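You operate a simulated robot arm through the tools that you are given. There is no shell and no other tool. Be economical: measure what you need, move in short steps, check, and stop when the job is done.

The job below is to be done with a simulated robot arm. You get a single attempt, and the scene is never put back.

## Task
Rinse the spotted steel ring again and blow it dry.
Fine: feed on; hold it under water in the final rinse tank till its spots are gone and the meter shows 10 S or less. Dry it under the air nozzle, lay it in the grey tray. Air and feed shut, vented to 0.0 bar.

The check looks at the end state, three seconds after you hand in, the way a careful person would. Anything else that was tipped, shoved, dropped, spilled or broken makes it a failure.

## Robot
A 7-joint arm with a two-finger parallel gripper, fixed in place. Base frame: the origin is at the foot of the arm, x ahead of it, y to its left, z up; the work surface is at about z = 800. Units: mm, degrees, N and s.
With the tool pointing down near the work surface it reaches from about 340 to 780 mm from the base axis. Its first joint turns from -166.0 to 166.0 degrees. Payload 3.91 kg.
Tool frame: the origin (TCP) lies between the finger pads and is the grasp point; the fingertips stand 30 mm ahead of it; z points along the fingers, y is the line along which they close. Largest opening 110 mm; finger width 20, thickness 10; the body of the gripper, 48 by 112 mm, starts 55 mm behind the TCP.
Orientation is that of the tool frame in the base frame, as a unit quaternion [x, y, z, w]. With the fingers straight down and closing along the base's y, the tool's x points along the base's -x, its y along +y and its z along -z.

## Interface
- The arm moves only by the tool nudge_tool. Its argument "motion" is a list of rows, each an object of numbers (a shift or turn left out is 0, a gripper value left out holds the last): "ax", "ay", "az": the turn, a rotation vector about the tool's x, y, z in units of 60 degrees (1.0 is 60 degrees); "tx", "ty", "tz": the shift along the tool's x, y, z in units of 200 mm (1.0 is 200 mm); "claw": the finger opening in mm, from 0 to 110. In form: [{"ax": .., "ay": .., "az": .., "tx": .., "ty": .., "tz": .., "claw": ..}, ...]. A call has 1 to 12 rows; each row is the pose to reach, as a shift and turn from the pose commanded when the call began, along the tool's axes at that moment. A call with a number of a shift or a turn outside -1 to 1 is refused whole. Rows are played at 5 a second. More than 50 mm and 8.6 degrees between two rows, or a gripper value outside its range, and nothing of the call is played. A pose out of reach is approached as far as the arm can. The call stops where the force on the tool passes 40 N (or 10 N more than at its start, if that is more) or the arm is blocked; 0.2 s more then pass. The fingers move at their own pace (about 153 mm/s each) and stop on an object; they squeeze with about 42 N. The grip force told is the motor's: it shows also when the fingers shut on nothing. Time passes only in rows, and 0.2 s behind the last, so rows that repeat a pose let the fingers close. The reply holds the time, the measured pose of the TCP, the force on the tool along the base axes, the opening and the grip force, in the units named above and with some noise, with the torque about the TCP (base axes, N m) and any sound that the robot's microphone picked up.
- Cameras (640 x 400 px; columns grow to the right, rows downward): "scene" is fixed at [219.3, -646.6, 1509.3]; the picture's right is [0.98, -0.20, 0.00], its down [-0.11, -0.53, -0.84] and it looks along [0.17, 0.82, -0.54] (base axes); focal length 340 px, centre (320, 200). "wrist" rides on the gripper at [77, 7, -115] in the tool frame; the picture's right is [-0.09, 1.00, 0.00], its down [-0.80, -0.07, -0.59] and it looks along [-0.59, -0.05, 0.80] (tool axes); focal length 270 px, centre (320, 200). There is no depth. A picture from a camera that has moved, and an enlarged one, comes with that camera's place and axes in the base frame and with its lens.
- grab_frame(camera): a new picture of that camera. It takes no simulated time.
- raise_lower(by): slides the trunk up (or, below 0, down) by that many mm; the arm rides with it, the base frame stays. It gives what a move gives, with no picture.
- enlarge(camera, box): a new picture of the part [left, top, right, bottom] of that camera's present view, enlarged. It takes no simulated time.
- finish_job(): hands the job in; it is judged then, once.

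Go step by step. Nothing tells you positions but the pictures and the camera data: compare them with the known pose of the tool, close in by small moves and look again before you grip or let go. The budget is 120 turns and 64 pictures, counting those below and the enlarged ones. Unless the task says otherwise, let go and move clear before handing in, and close with one line.

The tools are called after "Request:" as name(argument=value, ...) on one line, values as JSON. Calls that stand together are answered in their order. nudge_tool: Moves the arm, as the interface text tells. Its arguments: {"type":"object","properties":{"motion":{"type":"array"}},"required":["motion"]} The other tools are called the same way: raise_lower (by) slides the trunk up or down; grab_frame (camera) takes a picture; enlarge (camera, box) takes an enlarged picture of a part of a camera's view; finish_job () hands the job in.

At the start:

```text
clock: 0.0
ee_pos: [228.6, 404.3, 1156.2]
ee_rot: [0.0, 1.0, 0.0, -0.002]
wrist_force: [0.0, -0.3, 0.4]
moment: [-0.02, 0.01, -0.02]
opening: 110.0
finger_force: 0.0
trunk travel left (down, up): [-550.0, 60.0]
```

scene: 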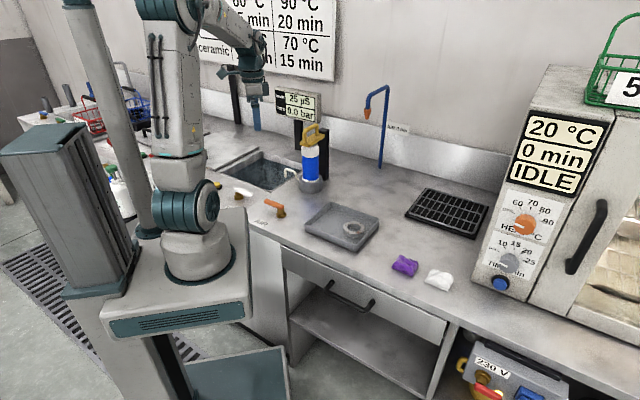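
wrist: 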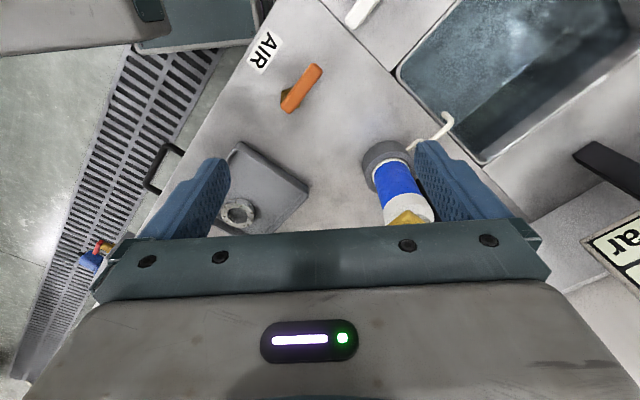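

I see a grey tray with a ring in it, a sink-like tank, a blue/white cartridge with a yellow top, an orange AIR lever, and a meter showing 25 µS and 0.0 bar. I'll look closer at each of these first.

Request:
enlarge(camera="scene", box=[200, 70, 420, 260])

Request:
enlarge(camera="scene", box=[0, 50, 200, 230])

Request:
enlarge(camera="wrist", box=[200, 0, 640, 240])

```text
2.11 times, centred on (310, 165) of scene
camera zoom: at [219.3, -646.6, 1509.3], right [0.98, -0.2, 0.0], down [-0.11, -0.53, -0.84], along [0.17, 0.82, -0.54], focal length 716 px, centre (341, 274)
```

zoom: 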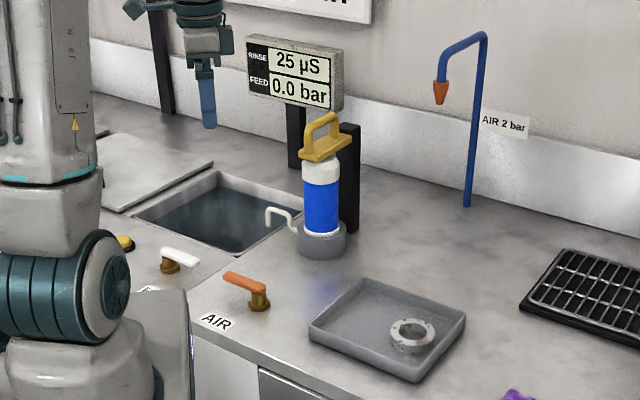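

```text
2.22 times, centred on (100, 140) of scene
camera zoom: at [219.3, -646.6, 1509.3], right [0.98, -0.2, 0.0], down [-0.11, -0.53, -0.84], along [0.17, 0.82, -0.54], focal length 756 px, centre (809, 333)
```

zoom: 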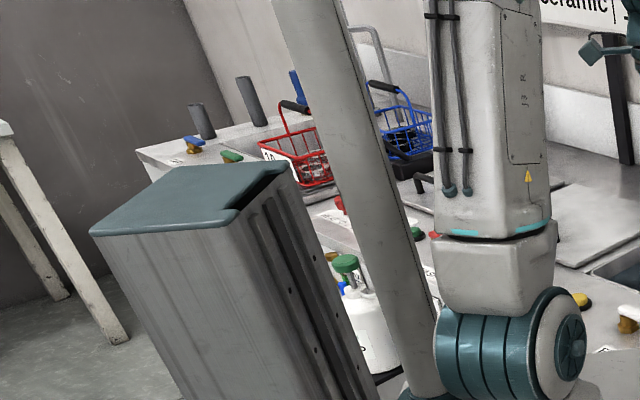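

```text
1.45 times, centred on (420, 120) of wrist
camera zoom: at [153.6, 410.5, 1270.5], right [0.09, 1.0, 0.0], down [0.8, -0.07, 0.59], along [0.59, -0.05, -0.81], focal length 393 px, centre (174, 316)
```

zoom: 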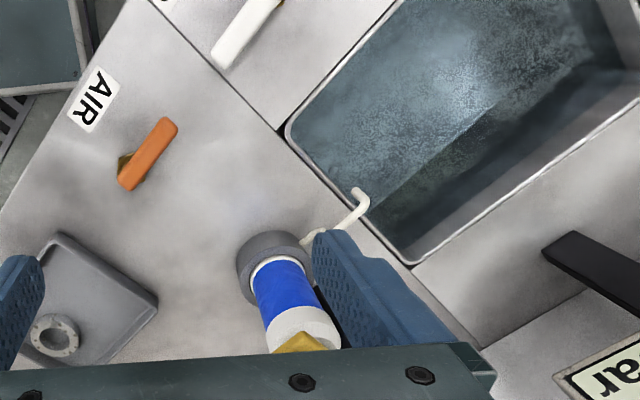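

The bench runs diagonally past the arm: ring at about (508, 217), AIR lever at about (264, 351), tank to the left of it. I'll turn the wrist so its camera sees the levers and labels to the left.

Request:
nudge_tool(motion=[{"az": -0.14}, {"az": -0.28}, {"az": -0.42}, {"az": -0.56}, {"az": -0.7}, {"az": -0.84}, {"az": -0.98}])

Request:
grab_frame(camera="wrist")

```text
clock: 1.6
ee_pos: [228.8, 403.0, 1154.8]
ee_rot: [-0.492, 0.871, 0.001, -0.002]
wrist_force: [0.1, -1.1, -0.3]
moment: [0.04, 0.0, -0.02]
opening: 109.8
finger_force: 0.0
trunk travel left (down, up): [-550.0, 60.0]
```

```text
58 pictures are left
camera wrist: at [185.4, 340.9, 1270.1], right [-0.81, 0.59, 0.0], down [0.48, 0.65, 0.59], along [0.35, 0.48, -0.81], focal length 270 px, centre (320, 200)
```

wrist: 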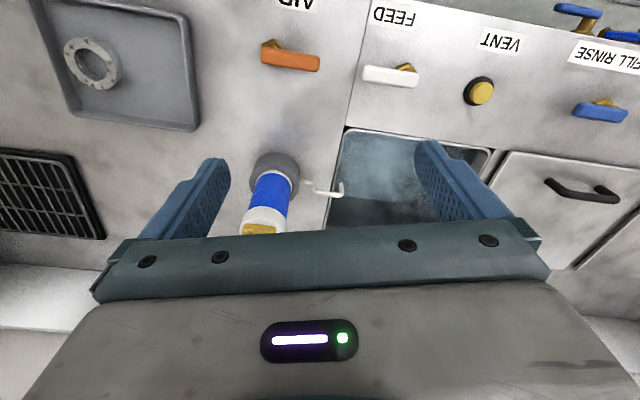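

Now I can read the labels: AIR (orange lever), FEED (white lever), VENT (yellow button), FILL RINSE (blue lever), with the final rinse tank behind FEED and VENT. I'll zoom in to see how the levers are built.

Request:
enlarge(camera="wrist", box=[230, 0, 530, 180])

Request:
enlarge(camera="wrist", box=[20, 0, 220, 140])

Request:
enlarge(camera="scene", box=[225, 170, 305, 230])

```text
2.13 times, centred on (380, 90) of wrist
camera zoom: at [185.4, 340.9, 1270.1], right [-0.81, 0.59, 0.0], down [0.48, 0.65, 0.59], along [0.35, 0.48, -0.81], focal length 577 px, centre (192, 435)
```

zoom: 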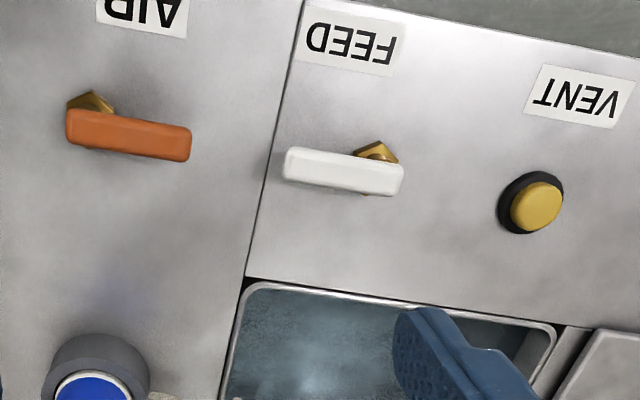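

```text
2.86 times, centred on (120, 70) of wrist
camera zoom: at [185.4, 340.9, 1270.1], right [-0.81, 0.59, 0.0], down [0.48, 0.65, 0.59], along [0.35, 0.48, -0.81], focal length 772 px, centre (891, 571)
```

zoom: 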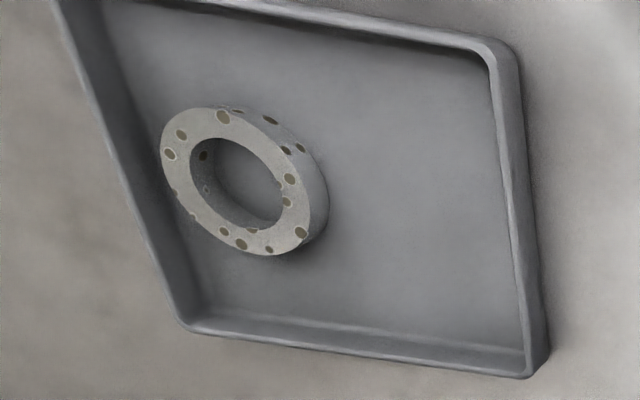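

```text
6.67 times, centred on (265, 200) of scene
camera zoom: at [219.3, -646.6, 1509.3], right [0.98, -0.2, 0.0], down [-0.11, -0.53, -0.84], along [0.17, 0.82, -0.54], focal length 2269 px, centre (687, 200)
```

zoom: 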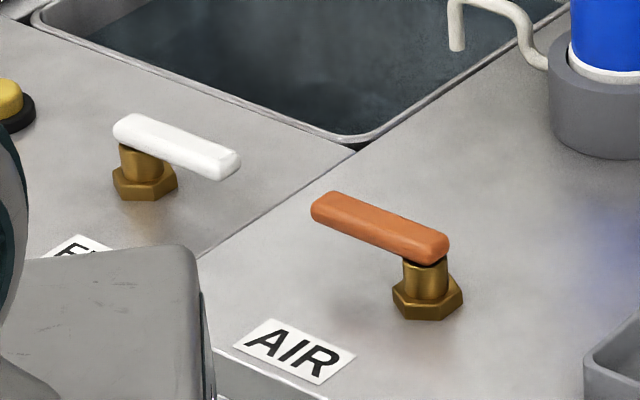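

Estimates: FEED pivot about (137, 490) with the handle tip at about (183, 446), top near z 847. AIR pivot about (280, 351) with its tip at (232, 393). VENT is about (50, 587). I'll turn the gripper square to the handles and come over FEED, to use the open fingers as a fork.

Request:
nudge_tool(motion=[{"az": 0.14, "tx": -0.0145, "ty": 0.06, "tz": 0.08}, {"az": 0.28, "tx": -0.029, "ty": 0.12, "tz": 0.16}, {"az": 0.42, "tx": -0.0435, "ty": 0.18, "tz": 0.24}, {"az": 0.56, "tx": -0.058, "ty": 0.24, "tz": 0.32}, {"az": 0.7, "tx": -0.0725, "ty": 0.3, "tz": 0.4}, {"az": 0.84, "tx": -0.087, "ty": 0.36, "tz": 0.48}, {"az": 0.98, "tx": -0.1015, "ty": 0.4225, "tz": 0.56}])

Request:
nudge_tool(motion=[{"az": 0.14, "claw": 50}, {"az": 0.28, "claw": 50}, {"az": 0.42}, {"az": 0.56}, {"az": 0.69}])

Request:
grab_frame(camera="wrist")

```text
clock: 3.2
ee_pos: [167.2, 465.4, 1042.5]
ee_rot: [0.002, 1.0, 0.0, -0.002]
wrist_force: [-0.1, 0.5, 0.4]
moment: [0.02, -0.01, 0.01]
opening: 110.2
finger_force: 0.2
trunk travel left (down, up): [-550.0, 60.0]
```

```text
clock: 4.4
ee_pos: [167.1, 464.0, 1043.9]
ee_rot: [0.355, 0.935, -0.001, -0.002]
wrist_force: [-0.8, -0.5, 0.0]
moment: [-0.01, 0.0, 0.01]
opening: 49.9
finger_force: 0.1
trunk travel left (down, up): [-550.0, 60.0]
```

```text
54 pictures are left
camera wrist: at [115.6, 520.6, 1158.9], right [0.73, 0.69, 0.0], down [0.55, -0.58, 0.59], along [0.41, -0.43, -0.81], focal length 270 px, centre (320, 200)
```

wrist: 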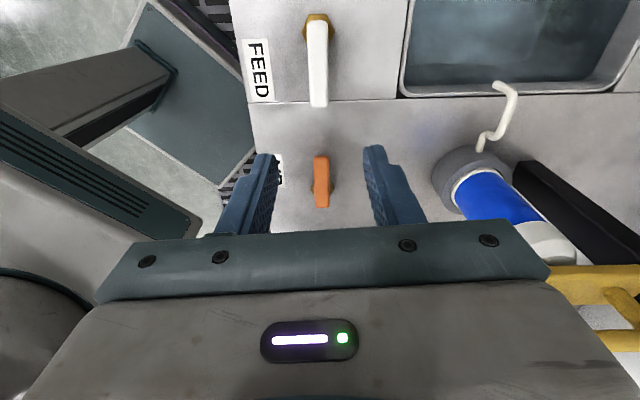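

The handle lines up between the fingers. I'll descend so the tips straddle the FEED handle.

Request:
nudge_tool(motion=[{"tz": 0.15}, {"tz": 0.3}, {"tz": 0.45}, {"tz": 0.6}, {"tz": 0.72}, {"tz": 0.82}, {"tz": 0.92}])

Request:
grab_frame(camera="wrist")

Request:
enlarge(camera="scene", box=[200, 70, 340, 230])

```text
clock: 6.0
ee_pos: [165.2, 465.9, 859.3]
ee_rot: [0.354, 0.935, 0.0, -0.002]
wrist_force: [-0.7, -0.7, -0.9]
moment: [-0.02, 0.01, 0.02]
opening: 50.1
finger_force: 0.1
trunk travel left (down, up): [-550.0, 60.0]
```

```text
53 pictures are left
camera wrist: at [113.8, 521.7, 975.0], right [0.73, 0.69, 0.0], down [0.56, -0.58, 0.59], along [0.41, -0.43, -0.81], focal length 270 px, centre (320, 200)
```

wrist: 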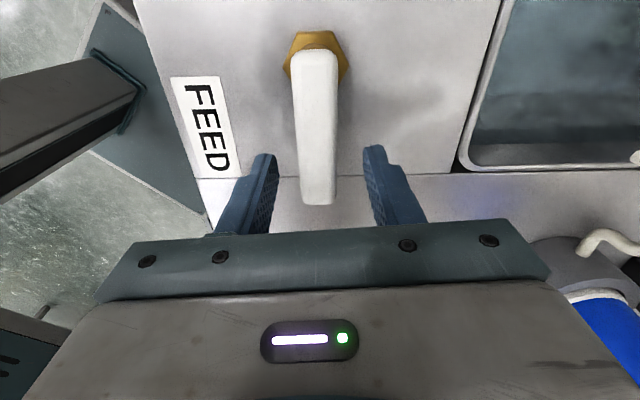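

```text
2.50 times, centred on (270, 150) of scene
camera zoom: at [219.3, -646.6, 1509.3], right [0.98, -0.2, 0.0], down [-0.11, -0.53, -0.84], along [0.17, 0.82, -0.54], focal length 851 px, centre (445, 325)
```

zoom: 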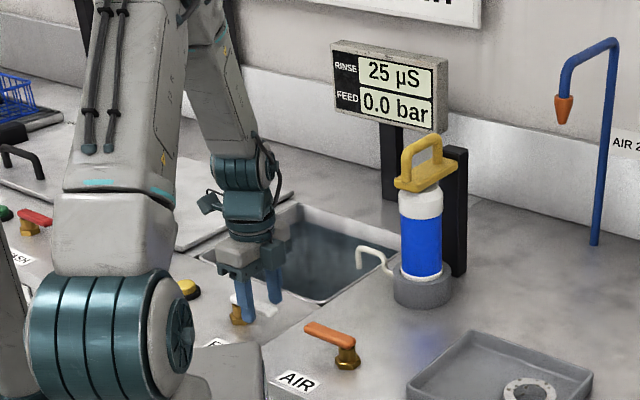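

The fingers straddle the handle. I'll narrow them to leave a little play and try swinging the handle toward the tank, with a force check.

Request:
nudge_tool(motion=[{"claw": 30}, {"claw": 30}, {"tx": 0.002, "ty": 0.03, "az": -0.13}, {"tx": 0.008, "ty": 0.06, "az": -0.26}, {"tx": 0.017, "ty": 0.088, "az": -0.39}, {"tx": 0.031, "ty": 0.114, "az": -0.53}])

Request:
grab_frame(camera="wrist")

```text
clock: 7.4
ee_pos: [176.8, 486.0, 858.6]
ee_rot: [0.083, 0.997, 0.0, -0.002]
wrist_force: [-0.7, -1.9, 0.3]
moment: [0.0, 0.07, 0.02]
opening: 30.8
finger_force: 0.4
trunk travel left (down, up): [-550.0, 60.0]
```

```text
51 pictures are left
camera wrist: at [103.7, 505.8, 975.0], right [0.25, 0.97, 0.0], down [0.78, -0.2, 0.59], along [0.57, -0.15, -0.81], focal length 270 px, centre (320, 200)
```

wrist: 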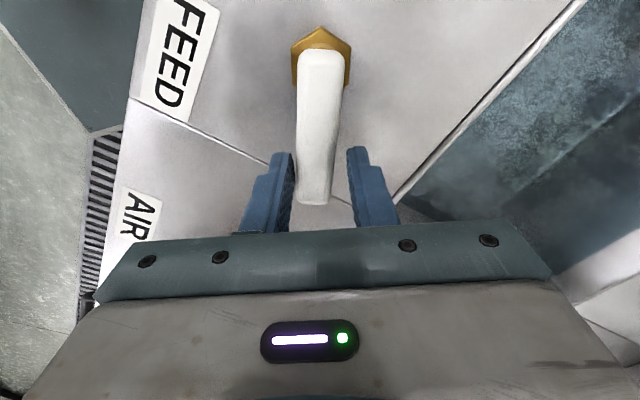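

The handle turns easily. I'll carry on toward a quarter turn.

Request:
nudge_tool(motion=[{"tx": 0.002, "ty": 0.03, "az": -0.133}, {"tx": 0.008, "ty": 0.059, "az": -0.267}, {"tx": 0.019, "ty": 0.0875, "az": -0.4}, {"tx": 0.033, "ty": 0.114, "az": -0.533}, {"tx": 0.05, "ty": 0.138, "az": -0.667}, {"tx": 0.071, "ty": 0.16, "az": -0.8}, {"tx": 0.095, "ty": 0.178, "az": -0.933}, {"tx": 0.1075, "ty": 0.186, "az": -1.0}])

Request:
grab_frame(camera="wrist")

Request:
enlarge(camera="scene", box=[200, 70, 340, 230])

```text
clock: 9.2
ee_pos: [162.0, 525.7, 859.4]
ee_rot: [-0.426, 0.905, 0.001, -0.002]
wrist_force: [2.4, -1.8, 0.1]
moment: [-0.03, -0.06, -0.02]
opening: 31.3
finger_force: 1.0
trunk travel left (down, up): [-550.0, 60.0]
```

```text
50 pictures are left
camera wrist: at [109.8, 471.3, 974.8], right [-0.71, 0.7, 0.0], down [0.57, 0.57, 0.59], along [0.41, 0.42, -0.81], focal length 270 px, centre (320, 200)
```

wrist: 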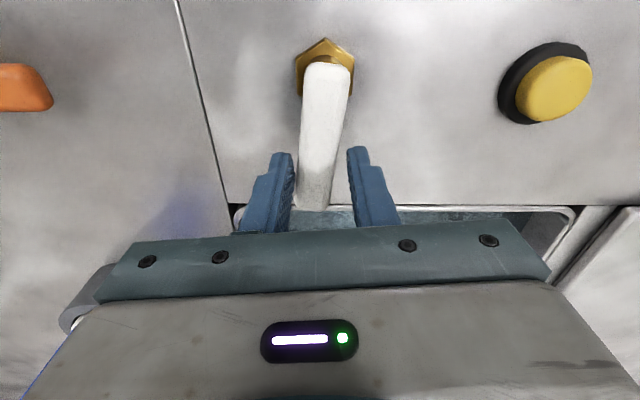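

```text
2.50 times, centred on (270, 150) of scene
camera zoom: at [219.3, -646.6, 1509.3], right [0.98, -0.2, 0.0], down [-0.11, -0.53, -0.84], along [0.17, 0.82, -0.54], focal length 851 px, centre (445, 325)
```

zoom: 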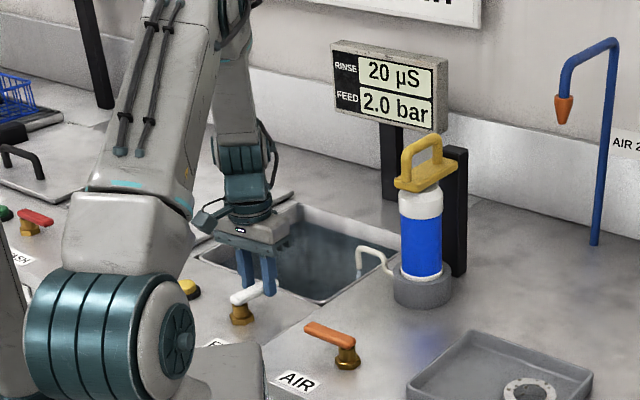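

Feed is on: the meter shows 2.0 bar and is falling through 20 µS. Next I'll lift off, close the fingers and move to the front side of the AIR handle to push it the same way.

Request:
nudge_tool(motion=[{"tz": -0.2, "claw": 34}, {"tz": -0.4, "claw": 0}, {"tx": 0.09, "ty": -0.16, "tz": -0.5}, {"tx": 0.18, "ty": -0.32, "tz": -0.5}, {"tx": 0.28, "ty": -0.48, "tz": -0.5}, {"tx": 0.37, "ty": -0.64, "tz": -0.5}, {"tx": 0.463, "ty": -0.8, "tz": -0.5}, {"tx": 0.463, "ty": -0.8, "tz": -0.5}])

Request:
grab_frame(camera="wrist")

Request:
enlarge(camera="scene", box=[200, 70, 360, 250])

```text
clock: 11.0
ee_pos: [226.8, 351.8, 959.8]
ee_rot: [-0.426, 0.905, 0.001, -0.002]
wrist_force: [-0.3, -0.5, 0.6]
moment: [0.02, -0.04, -0.02]
opening: 0.1
finger_force: 37.6
trunk travel left (down, up): [-550.0, 60.0]
```

```text
48 pictures are left
camera wrist: at [174.3, 297.0, 1073.8], right [-0.71, 0.7, 0.0], down [0.57, 0.57, 0.59], along [0.41, 0.42, -0.81], focal length 270 px, centre (320, 200)
```

wrist: 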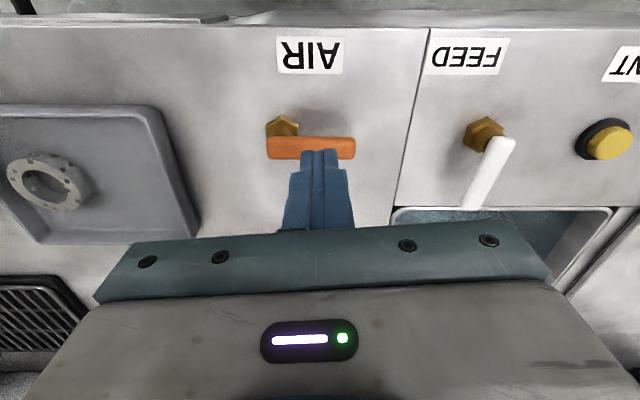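

```text
2.22 times, centred on (280, 160) of scene
camera zoom: at [219.3, -646.6, 1509.3], right [0.98, -0.2, 0.0], down [-0.11, -0.53, -0.84], along [0.17, 0.82, -0.54], focal length 756 px, centre (409, 289)
```

zoom: 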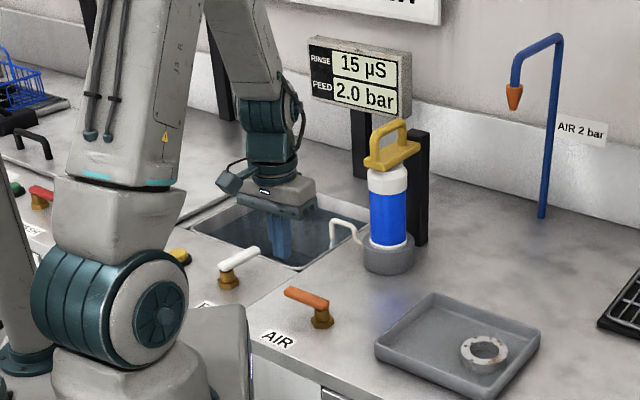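

The AIR handle runs from about (281, 340) to (227, 393), so its pivot is near (274, 347). I'll descend on its front side.

Request:
nudge_tool(motion=[{"tx": 0.034, "ty": 0.018, "tz": 0.1}, {"tx": 0.034, "ty": 0.018, "tz": 0.25}, {"tx": 0.034, "ty": 0.018, "tz": 0.4}, {"tx": 0.034, "ty": 0.018, "tz": 0.505}, {"tx": 0.034, "ty": 0.018, "tz": 0.505}])

Request:
grab_frame(camera="wrist")

```text
clock: 12.2
ee_pos: [220.0, 351.3, 857.3]
ee_rot: [-0.426, 0.905, 0.001, -0.001]
wrist_force: [0.6, 0.2, 0.0]
moment: [-0.01, 0.0, 0.03]
opening: 0.3
finger_force: 38.1
trunk travel left (down, up): [-550.0, 60.0]
```

```text
46 pictures are left
camera wrist: at [167.0, 295.6, 972.5], right [-0.71, 0.7, 0.0], down [0.57, 0.57, 0.59], along [0.42, 0.42, -0.81], focal length 270 px, centre (320, 200)
```

wrist: 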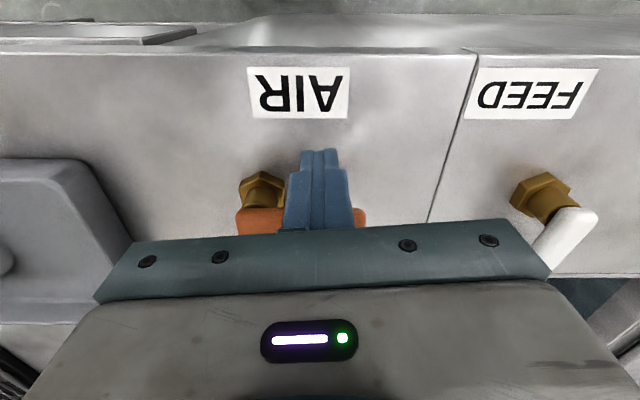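

The fingertips sit just in front of the AIR handle. I'll push it back along its arc.

Request:
nudge_tool(motion=[{"tx": -0.06}, {"tx": -0.098, "ty": 0.016}, {"tx": -0.1385, "ty": 0.025}, {"tx": -0.18, "ty": 0.027}, {"tx": -0.22, "ty": 0.0215}, {"tx": -0.26, "ty": 0.0095}, {"tx": -0.297, "ty": -0.01}, {"tx": -0.33, "ty": -0.035}, {"tx": -0.358, "ty": -0.065}, {"tx": -0.38, "ty": -0.1}])

Request:
grab_frame(camera="wrist")

Request:
enlarge(camera="scene", box=[220, 70, 420, 250])

```text
clock: 14.4
ee_pos: [283.5, 396.6, 857.1]
ee_rot: [-0.427, 0.904, 0.001, -0.001]
wrist_force: [-1.3, -0.9, 0.4]
moment: [-0.01, 0.0, -0.02]
opening: 0.0
finger_force: 37.2
trunk travel left (down, up): [-550.0, 60.0]
```

```text
45 pictures are left
camera wrist: at [229.8, 340.7, 973.2], right [-0.71, 0.7, 0.0], down [0.57, 0.57, 0.59], along [0.41, 0.42, -0.81], focal length 270 px, centre (320, 200)
```

wrist: 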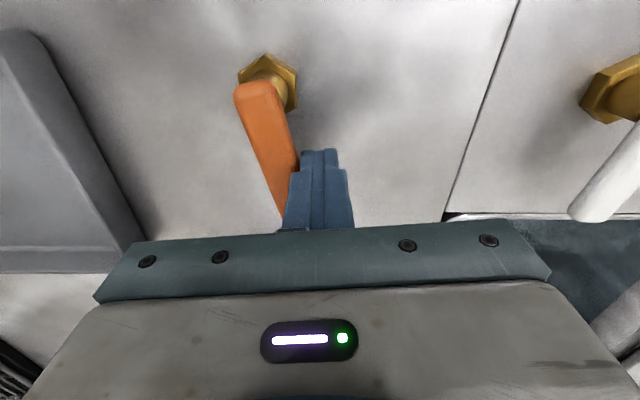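

```text
2.22 times, centred on (320, 160) of scene
camera zoom: at [219.3, -646.6, 1509.3], right [0.98, -0.2, 0.0], down [-0.11, -0.53, -0.84], along [0.17, 0.82, -0.54], focal length 756 px, centre (320, 289)
```

zoom: 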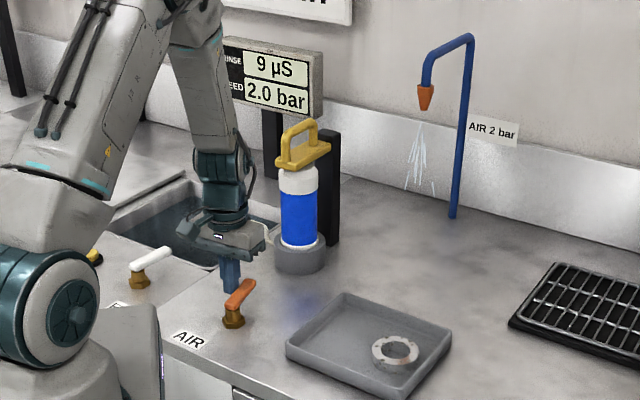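

Air is on (the jet shows under the nozzle) and the meter reads 9 µS. I'll press the handle fully home, then lift and head for the ring while turning the gripper.

Request:
nudge_tool(motion=[{"tx": 0.0, "ty": -0.03}, {"tx": 0.01, "ty": -0.06}, {"tx": 0.015, "ty": -0.085}, {"ty": 0.05}, {"ty": 0.05, "tz": -0.2}, {"ty": 0.05, "tz": -0.4}, {"ty": 0.05, "tz": -0.6}, {"ty": 0.05, "tz": -0.7}])

Request:
nudge_tool(motion=[{"az": 0.14, "ty": -0.2, "claw": 100}, {"az": 0.28, "ty": -0.4}, {"az": 0.42, "ty": -0.6}, {"az": 0.56, "ty": -0.8}, {"az": 0.7, "ty": -0.98}, {"az": 0.84, "ty": -0.98}, {"az": 0.98, "ty": -0.98}])

```text
clock: 16.2
ee_pos: [276.1, 403.1, 999.3]
ee_rot: [-0.425, 0.905, 0.001, -0.003]
wrist_force: [0.0, -0.6, 0.3]
moment: [-0.01, 0.01, -0.01]
opening: 0.0
finger_force: 38.1
trunk travel left (down, up): [-550.0, 60.0]
```

```text
clock: 17.8
ee_pos: [425.6, 278.8, 997.5]
ee_rot: [0.074, 0.997, -0.001, -0.002]
wrist_force: [0.2, 0.6, -0.2]
moment: [0.0, -0.03, -0.01]
opening: 100.0
finger_force: 0.1
trunk travel left (down, up): [-550.0, 60.0]
```

Request:
nudge_tool(motion=[{"az": 0.14, "tx": -0.112, "ty": -0.079}, {"az": 0.28, "tx": -0.224, "ty": -0.158}, {"az": 0.42, "tx": -0.336, "ty": -0.238}, {"az": 0.55, "tx": -0.448, "ty": -0.317}, {"az": 0.55, "tx": -0.448, "ty": -0.317}])

Request:
grab_frame(camera="wrist")

Request:
enlarge(camera="scene", box=[250, 70, 450, 280])

```text
clock: 19.0
ee_pos: [504.9, 202.1, 996.9]
ee_rot: [0.355, 0.935, 0.001, -0.002]
wrist_force: [-0.7, -0.5, 0.4]
moment: [0.01, -0.03, 0.0]
opening: 100.2
finger_force: 0.1
trunk travel left (down, up): [-550.0, 60.0]
```

```text
43 pictures are left
camera wrist: at [454.1, 258.6, 1112.7], right [0.73, 0.69, 0.0], down [0.56, -0.58, 0.59], along [0.41, -0.43, -0.81], focal length 270 px, centre (320, 200)
```

wrist: 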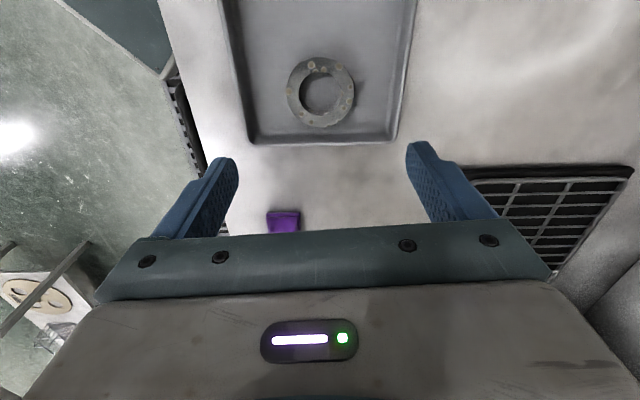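

```text
1.90 times, centred on (350, 175) of scene
camera zoom: at [219.3, -646.6, 1509.3], right [0.98, -0.2, 0.0], down [-0.11, -0.53, -0.84], along [0.17, 0.82, -0.54], focal length 648 px, centre (263, 248)
```

zoom: 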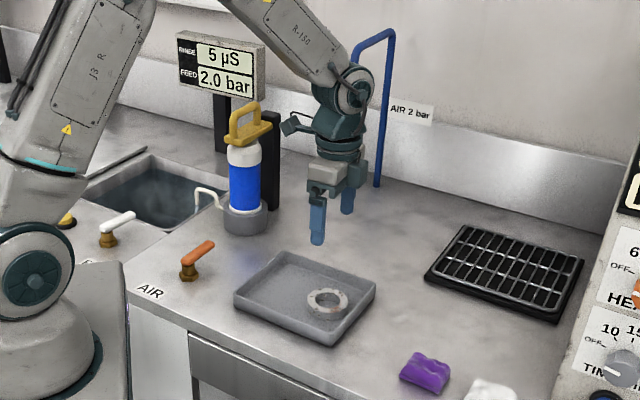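

The ring centre works out at about (507, 202), almost exactly under the TCP, with an outside diameter of about 73 mm. The meter shows 5 µS. I'll descend part way and check.

Request:
nudge_tool(motion=[{"tz": 0.15}, {"tz": 0.3}, {"tz": 0.45}, {"tz": 0.58}, {"tz": 0.65}, {"tz": 0.65}])

Request:
grab_frame(camera="wrist")

Request:
enlarge(camera="scene", box=[290, 150, 410, 270])

```text
clock: 20.4
ee_pos: [505.3, 201.5, 866.3]
ee_rot: [0.354, 0.935, 0.0, -0.003]
wrist_force: [0.2, 1.3, -0.6]
moment: [-0.01, 0.0, 0.0]
opening: 100.0
finger_force: 0.0
trunk travel left (down, up): [-550.0, 60.0]
```

```text
41 pictures are left
camera wrist: at [453.9, 258.4, 982.5], right [0.73, 0.69, 0.0], down [0.56, -0.58, 0.59], along [0.41, -0.43, -0.81], focal length 270 px, centre (320, 200)
```

wrist: 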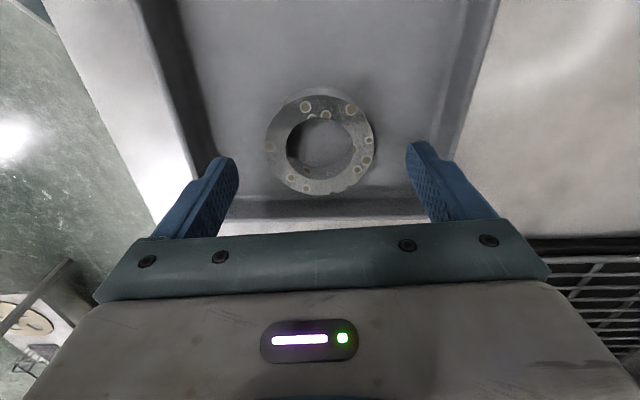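

```text
3.33 times, centred on (350, 210) of scene
camera zoom: at [219.3, -646.6, 1509.3], right [0.98, -0.2, 0.0], down [-0.11, -0.53, -0.84], along [0.17, 0.82, -0.54], focal length 1134 px, centre (220, 167)
```

zoom: 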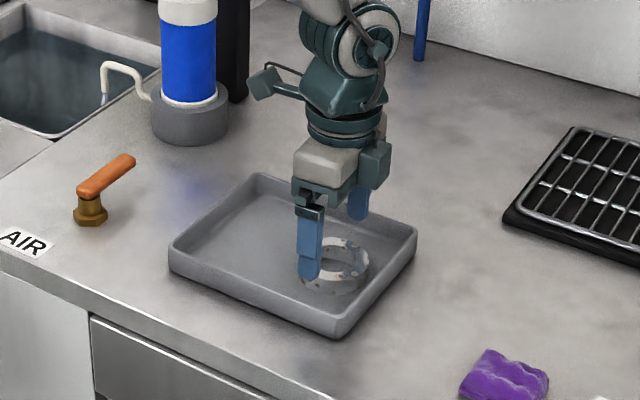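

Still centred. I'll go down so the tips sit just above the tray floor, then close.

Request:
nudge_tool(motion=[{"tx": -0.005, "tz": 0.06}, {"tx": -0.005, "tz": 0.11}, {"tx": -0.005, "tz": 0.14}, {"tx": -0.005, "tz": 0.14, "claw": 60}, {"tx": -0.005, "tz": 0.14, "claw": 60}, {"tx": -0.005, "tz": 0.14, "claw": 60}, {"tx": -0.005, "tz": 0.14, "claw": 60}])

Request:
grab_frame(camera="wrist")

```text
clock: 22.0
ee_pos: [506.7, 201.3, 838.9]
ee_rot: [0.353, 0.935, 0.0, -0.002]
wrist_force: [0.3, -0.2, 0.0]
moment: [-0.04, -0.02, -0.01]
opening: 69.4
finger_force: 41.8
trunk travel left (down, up): [-550.0, 60.0]
```

```text
39 pictures are left
camera wrist: at [454.5, 257.6, 954.8], right [0.73, 0.69, 0.0], down [0.56, -0.58, 0.59], along [0.41, -0.43, -0.81], focal length 270 px, centre (320, 200)
```

wrist: 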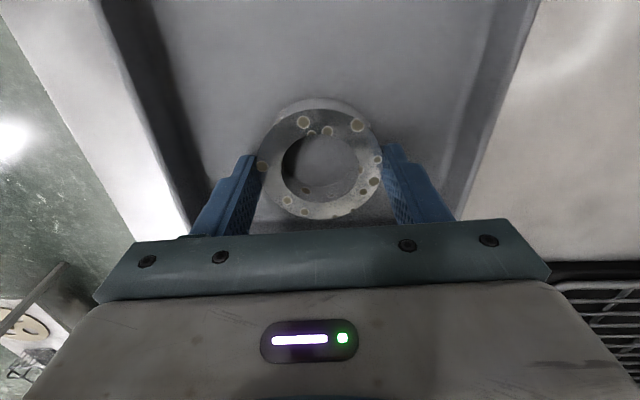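

The ring is gripped (69 mm across). I'll lift it and swing around clear of the cartridge toward the tank.

Request:
nudge_tool(motion=[{"tz": -0.1}, {"tz": -0.25}, {"tz": -0.45}, {"tz": -0.65}, {"tz": -0.8}, {"tz": -0.8, "tx": 0.16, "ty": -0.007, "az": -0.12}, {"tz": -0.8, "tx": 0.32, "ty": -0.014, "az": -0.25}, {"tz": -0.8, "tx": 0.48, "ty": -0.02, "az": -0.38}, {"tz": -0.8, "tx": 0.64, "ty": -0.03, "az": -0.5}, {"tz": -0.8, "tx": 0.8, "ty": -0.035, "az": -0.64}, {"tz": -0.8, "tx": 0.8, "ty": -0.035, "az": -0.64}])

Request:
grab_frame(camera="wrist")

```text
clock: 24.4
ee_pos: [383.5, 300.4, 999.1]
ee_rot: [0.026, 1.0, 0.001, -0.002]
wrist_force: [0.5, 0.5, -2.6]
moment: [0.02, -0.02, 0.02]
opening: 69.1
finger_force: 41.9
trunk travel left (down, up): [-550.0, 60.0]
```

```text
38 pictures are left
camera wrist: at [307.9, 311.1, 1114.2], right [0.14, 0.99, 0.0], down [0.8, -0.11, 0.59], along [0.59, -0.08, -0.81], focal length 270 px, centre (320, 200)
```

wrist: 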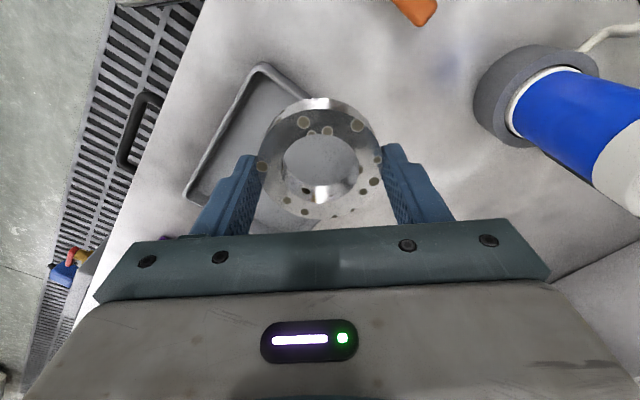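

Request:
nudge_tool(motion=[{"tx": 0.12, "ty": 0.09, "az": -0.14}, {"tx": 0.24, "ty": 0.18, "az": -0.28}, {"tx": 0.36, "ty": 0.28, "az": -0.42}, {"tx": 0.48, "ty": 0.38, "az": -0.56}, {"tx": 0.59, "ty": 0.47, "az": -0.7}, {"tx": 0.695, "ty": 0.565, "az": -0.84}, {"tx": 0.695, "ty": 0.565, "az": -0.86}])

Request:
grab_frame(camera="wrist")

```text
clock: 26.0
ee_pos: [248.1, 421.9, 999.3]
ee_rot: [-0.412, 0.911, 0.0, 0.0]
wrist_force: [0.4, 0.7, -3.4]
moment: [0.01, 0.01, -0.01]
opening: 69.4
finger_force: 42.5
trunk travel left (down, up): [-550.0, 60.0]
```

```text
37 pictures are left
camera wrist: at [195.1, 367.8, 1115.2], right [-0.69, 0.72, 0.0], down [0.58, 0.56, 0.59], along [0.43, 0.41, -0.81], focal length 270 px, centre (320, 200)
```

wrist: 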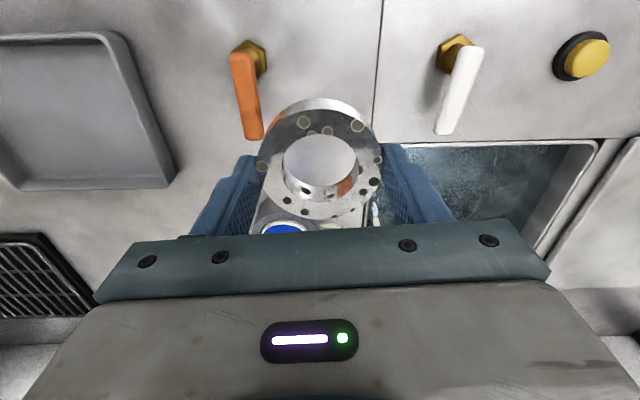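

The tank's front edge runs from about (252, 530) to (66, 709). I'll bring the ring over (205, 672), inside the tank opening.

Request:
nudge_tool(motion=[{"tx": -0.13, "ty": 0.16}, {"tx": -0.26, "ty": 0.33}, {"tx": -0.4, "ty": 0.5}, {"tx": -0.53, "ty": 0.66}, {"tx": -0.67, "ty": 0.83}, {"tx": -0.797, "ty": 0.987}, {"tx": -0.797, "ty": 0.987}])

Request:
grab_frame(camera="wrist")

Request:
enlarge(camera="scene", box=[180, 60, 360, 220])

```text
clock: 27.6
ee_pos: [206.1, 670.1, 999.8]
ee_rot: [-0.412, 0.911, 0.0, -0.001]
wrist_force: [-0.4, -0.1, -2.4]
moment: [0.01, 0.05, 0.0]
opening: 69.3
finger_force: 42.6
trunk travel left (down, up): [-550.0, 60.0]
```

```text
36 pictures are left
camera wrist: at [150.9, 617.3, 1115.8], right [-0.69, 0.73, 0.0], down [0.59, 0.55, 0.59], along [0.43, 0.41, -0.81], focal length 270 px, centre (320, 200)
```

wrist: 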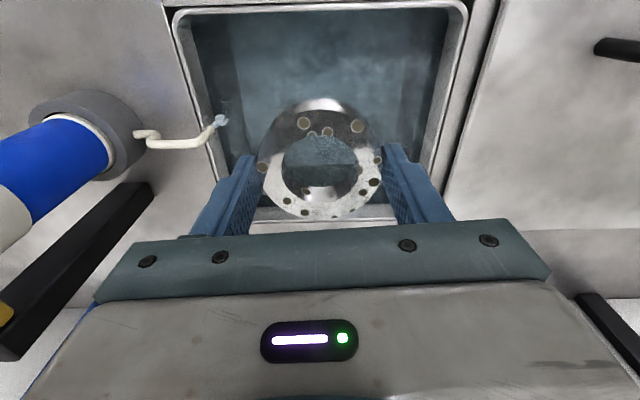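

```text
2.50 times, centred on (270, 140) of scene
camera zoom: at [219.3, -646.6, 1509.3], right [0.98, -0.2, 0.0], down [-0.11, -0.53, -0.84], along [0.17, 0.82, -0.54], focal length 851 px, centre (445, 350)
```

zoom: 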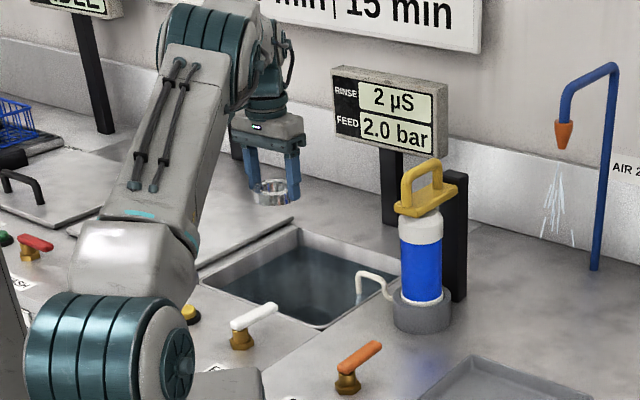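

The ring is centred over the tank and the meter is at 2 µS. I'll lower it toward the water.

Request:
nudge_tool(motion=[{"tz": 0.18}, {"tz": 0.36}, {"tz": 0.54}, {"tz": 0.72}, {"tz": 0.87}, {"tz": 0.95}, {"tz": 1.0}, {"tz": 1.0}])

Request:
grab_frame(camera="wrist")

Request:
enlarge(camera="scene", box=[180, 60, 360, 220])

```text
clock: 29.4
ee_pos: [205.3, 671.4, 798.8]
ee_rot: [-0.412, 0.911, 0.001, -0.002]
wrist_force: [-0.3, -0.3, -3.2]
moment: [0.0, -0.02, -0.01]
opening: 69.1
finger_force: 42.1
trunk travel left (down, up): [-550.0, 60.0]
```

```text
34 pictures are left
camera wrist: at [152.0, 617.4, 914.9], right [-0.69, 0.72, 0.0], down [0.58, 0.55, 0.59], along [0.43, 0.41, -0.81], focal length 270 px, centre (320, 200)
```

wrist: 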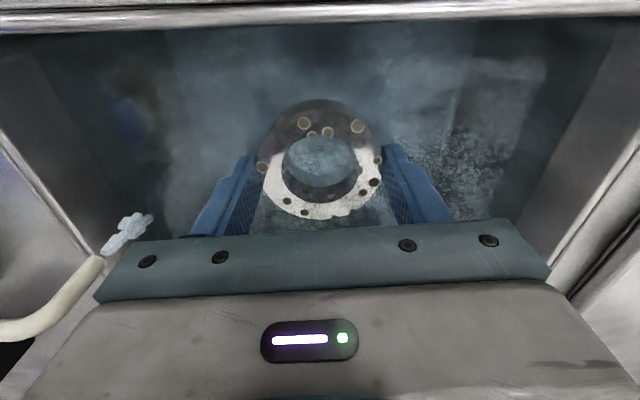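

```text
2.50 times, centred on (270, 140) of scene
camera zoom: at [219.3, -646.6, 1509.3], right [0.98, -0.2, 0.0], down [-0.11, -0.53, -0.84], along [0.17, 0.82, -0.54], focal length 851 px, centre (445, 350)
```

zoom: 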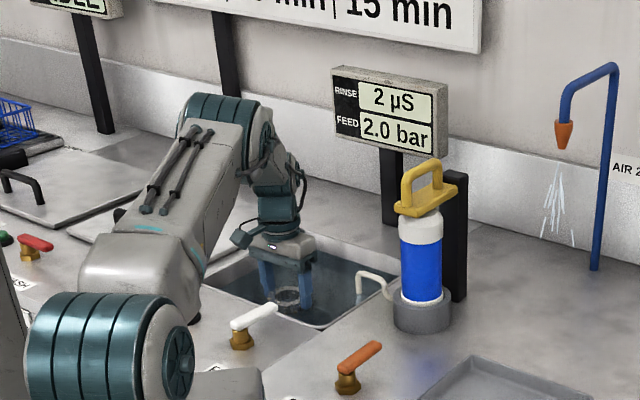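

The ring isn't clearly submerged yet. I'll shift slightly away from the spout and go deeper in small steps.

Request:
nudge_tool(motion=[{"ty": 0.04}, {"ty": 0.09, "tz": 0.03}, {"ty": 0.09, "tz": 0.1}, {"ty": 0.09, "tz": 0.17}, {"ty": 0.09, "tz": 0.22}, {"ty": 0.09, "tz": 0.22}])

Request:
grab_frame(camera="wrist")

Request:
enlarge(camera="scene", box=[220, 130, 320, 210])

```text
clock: 30.8
ee_pos: [192.1, 682.6, 754.9]
ee_rot: [-0.412, 0.911, 0.001, -0.002]
wrist_force: [0.5, -0.4, -3.5]
moment: [-0.02, 0.0, 0.02]
opening: 69.4
finger_force: 42.2
trunk travel left (down, up): [-550.0, 60.0]
```

```text
32 pictures are left
camera wrist: at [137.3, 630.5, 870.7], right [-0.69, 0.72, 0.0], down [0.59, 0.55, 0.59], along [0.43, 0.41, -0.81], focal length 270 px, centre (320, 200)
```

wrist: 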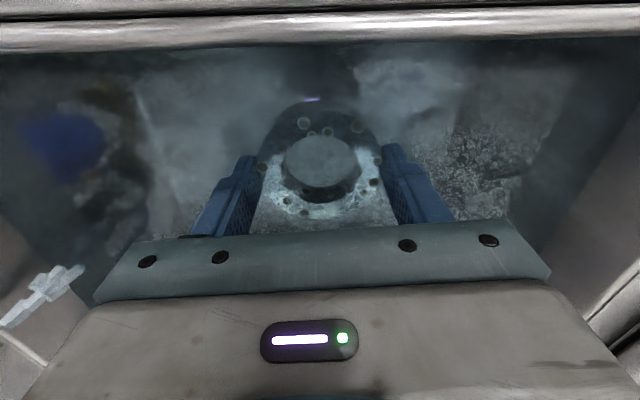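

```text
5.00 times, centred on (270, 170) of scene
camera zoom: at [219.3, -646.6, 1509.3], right [0.98, -0.2, 0.0], down [-0.11, -0.53, -0.84], along [0.17, 0.82, -0.54], focal length 1702 px, centre (570, 350)
```

zoom: 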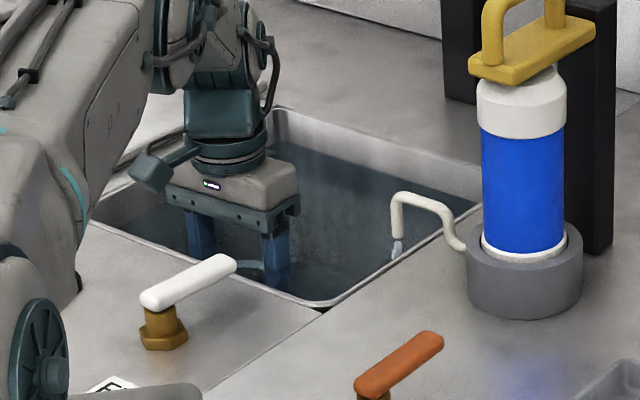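

The ring now looks tinted, as if under water. I'll go 14 mm deeper and hold still.

Request:
nudge_tool(motion=[{"tz": 0.03}, {"tz": 0.07}, {"tz": 0.07}, {"tz": 0.07}, {"tz": 0.07}, {"tz": 0.07}, {"tz": 0.07}, {"tz": 0.07}, {"tz": 0.07}, {"tz": 0.07}, {"tz": 0.07}, {"tz": 0.07}])

Request:
nudge_tool(motion=[{"tz": 0}, {"tz": 0}, {"tz": 0}, {"tz": 0}, {"tz": 0}, {"tz": 0}, {"tz": 0}, {"tz": 0}, {"tz": 0}, {"tz": 0}, {"tz": 0}, {"tz": 0}])

Request:
enlarge(camera="wrist", box=[220, 70, 420, 240])

```text
clock: 33.4
ee_pos: [191.8, 683.5, 742.1]
ee_rot: [-0.411, 0.911, 0.0, -0.002]
wrist_force: [0.4, 0.1, -2.9]
moment: [0.0, -0.01, 0.0]
opening: 69.5
finger_force: 42.3
trunk travel left (down, up): [-550.0, 60.0]
```

```text
clock: 36.0
ee_pos: [190.8, 683.6, 741.0]
ee_rot: [-0.411, 0.912, 0.0, -0.002]
wrist_force: [1.1, 0.0, -3.7]
moment: [0.04, -0.02, 0.03]
opening: 69.4
finger_force: 41.9
trunk travel left (down, up): [-550.0, 60.0]
```

```text
2.35 times, centred on (320, 155) of wrist
camera zoom: at [137.3, 630.8, 856.8], right [-0.69, 0.73, 0.0], down [0.59, 0.55, 0.59], along [0.43, 0.41, -0.81], focal length 636 px, centre (320, 306)
```

zoom: 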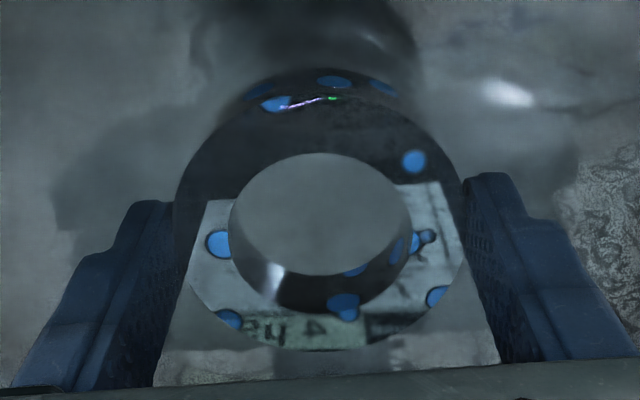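

The tan spots seem to have gone, leaving blue water beads. I'll hold a little longer and check the ring and the meter again.

Request:
nudge_tool(motion=[{"tz": 0}, {"tz": 0}, {"tz": 0}, {"tz": 0}, {"tz": 0}, {"tz": 0}, {"tz": 0}, {"tz": 0}, {"tz": 0}, {"tz": 0}, {"tz": 0}, {"tz": 0}])

Request:
enlarge(camera="wrist", box=[220, 70, 420, 240])

Request:
enlarge(camera="scene", box=[220, 80, 420, 210])

```text
clock: 38.6
ee_pos: [191.3, 683.9, 741.8]
ee_rot: [-0.411, 0.912, 0.0, -0.002]
wrist_force: [-0.3, -0.4, -4.3]
moment: [0.0, -0.01, 0.01]
opening: 69.2
finger_force: 42.0
trunk travel left (down, up): [-550.0, 60.0]
```

```text
2.35 times, centred on (320, 155) of wrist
camera zoom: at [137.3, 630.8, 856.8], right [-0.69, 0.73, 0.0], down [0.59, 0.55, 0.59], along [0.43, 0.41, -0.81], focal length 636 px, centre (320, 306)
```

zoom: 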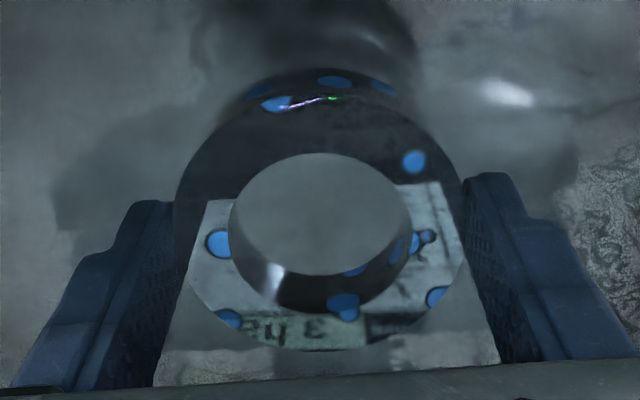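

```text
3.08 times, centred on (320, 145) of scene
camera zoom: at [219.3, -646.6, 1509.3], right [0.98, -0.2, 0.0], down [-0.11, -0.53, -0.84], along [0.17, 0.82, -0.54], focal length 1047 px, centre (320, 369)
```

zoom: 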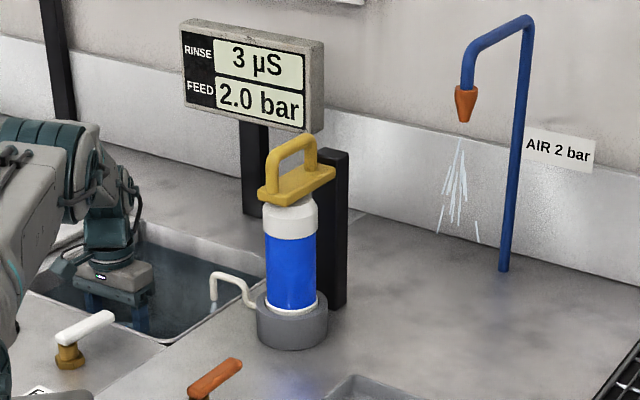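

The meter reads 3 µS and the spots are gone. I'll lift the ring out, let it drip over the tank, then back away toward the front.

Request:
nudge_tool(motion=[{"tz": -0.1}, {"tz": -0.25}, {"tz": -0.4}, {"tz": -0.55}, {"tz": -0.7}, {"tz": -0.85}, {"tz": -1.0}, {"tz": -1.0}, {"tz": -1.0}, {"tz": -1.0}, {"tz": -1.0}, {"tz": -1.0}])

Request:
nudge_tool(motion=[{"tz": -0.15}, {"tz": -0.3}, {"tz": -0.3, "tx": 0.16, "ty": -0.12}, {"tz": -0.3, "tx": 0.32, "ty": -0.24}, {"tz": -0.3, "tx": 0.48, "ty": -0.36}, {"tz": -0.3, "tx": 0.64, "ty": -0.48}, {"tz": -0.3, "tx": 0.8, "ty": -0.6}, {"tz": -0.3, "tx": 0.93, "ty": -0.72}, {"tz": -0.3, "tx": 0.93, "ty": -0.9}, {"tz": -0.3, "tx": 0.93, "ty": -0.99}, {"tz": -0.3, "tx": 0.93, "ty": -0.99}])

Request:
enlarge(camera="wrist", box=[220, 70, 420, 240])

```text
clock: 41.2
ee_pos: [192.6, 684.2, 942.4]
ee_rot: [-0.412, 0.911, -0.001, -0.003]
wrist_force: [0.2, 0.6, -3.0]
moment: [0.02, 0.01, 0.03]
opening: 69.1
finger_force: 42.2
trunk travel left (down, up): [-550.0, 60.0]
```

```text
clock: 43.6
ee_pos: [217.0, 412.0, 1003.2]
ee_rot: [-0.412, 0.911, 0.001, -0.001]
wrist_force: [-0.1, -0.9, -3.2]
moment: [0.01, 0.0, 0.0]
opening: 69.3
finger_force: 42.1
trunk travel left (down, up): [-550.0, 60.0]
```

```text
2.35 times, centred on (320, 155) of wrist
camera zoom: at [163.6, 359.0, 1118.6], right [-0.69, 0.72, 0.0], down [0.58, 0.55, 0.59], along [0.43, 0.41, -0.81], focal length 636 px, centre (320, 306)
```

zoom: 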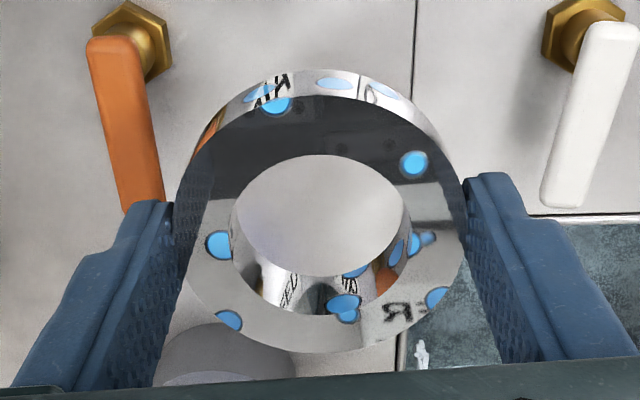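

The ring is clean, with only water beads left. I'll move in front of the nozzle direction next.

Request:
nudge_tool(motion=[{"tx": -0.03, "ty": -0.2, "az": 0.04}, {"tx": -0.06, "ty": -0.4, "az": 0.08}, {"tx": -0.09, "ty": -0.6, "az": 0.12}, {"tx": -0.12, "ty": -0.8, "az": 0.15}, {"tx": -0.15, "ty": -0.98, "az": 0.17}, {"tx": -0.15, "ty": -0.98, "az": 0.17}])

Request:
nudge_tool(motion=[{"ay": -0.14}, {"ay": -0.28}, {"ay": -0.42}, {"ay": -0.56}, {"ay": -0.7}, {"ay": -0.84}, {"ay": -0.98}, {"ay": -0.98}])

Request:
grab_frame(camera="wrist")

Request:
grab_frame(camera="scene")

```text
clock: 45.0
ee_pos: [384.6, 306.7, 999.1]
ee_rot: [-0.329, 0.944, 0.0, -0.002]
wrist_force: [0.3, -0.2, -3.7]
moment: [0.03, 0.0, -0.01]
opening: 69.2
finger_force: 41.9
trunk travel left (down, up): [-550.0, 60.0]
```

```text
clock: 46.8
ee_pos: [393.0, 314.4, 1002.7]
ee_rot: [-0.284, 0.824, 0.16, 0.463]
wrist_force: [0.1, 0.0, -2.8]
moment: [-0.04, 0.06, -0.02]
opening: 69.0
finger_force: 41.9
out of reach, approached as far as the arm can: row 7, 8
trunk travel left (down, up): [-550.0, 60.0]
```

```text
26 pictures are left
camera wrist: at [281.7, 233.2, 996.1], right [-0.58, 0.81, 0.08], down [-0.03, -0.11, 0.99], along [0.81, 0.58, 0.09], focal length 270 px, centre (320, 200)
```

wrist: 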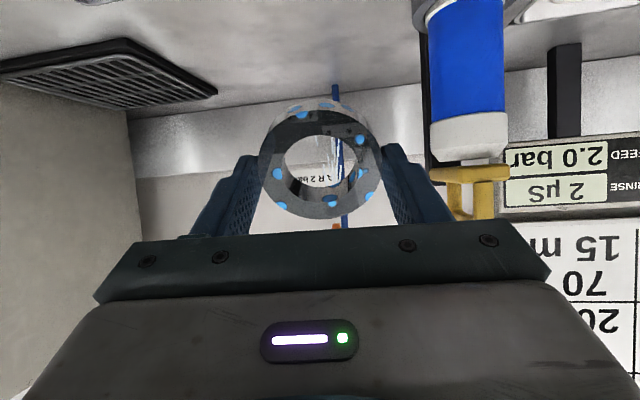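

```text
25 pictures are left
```

scene: 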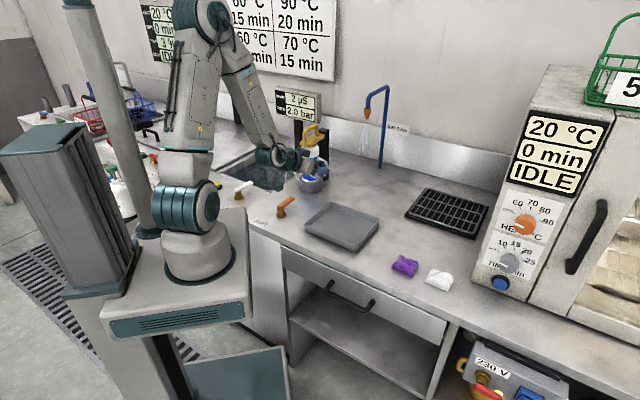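

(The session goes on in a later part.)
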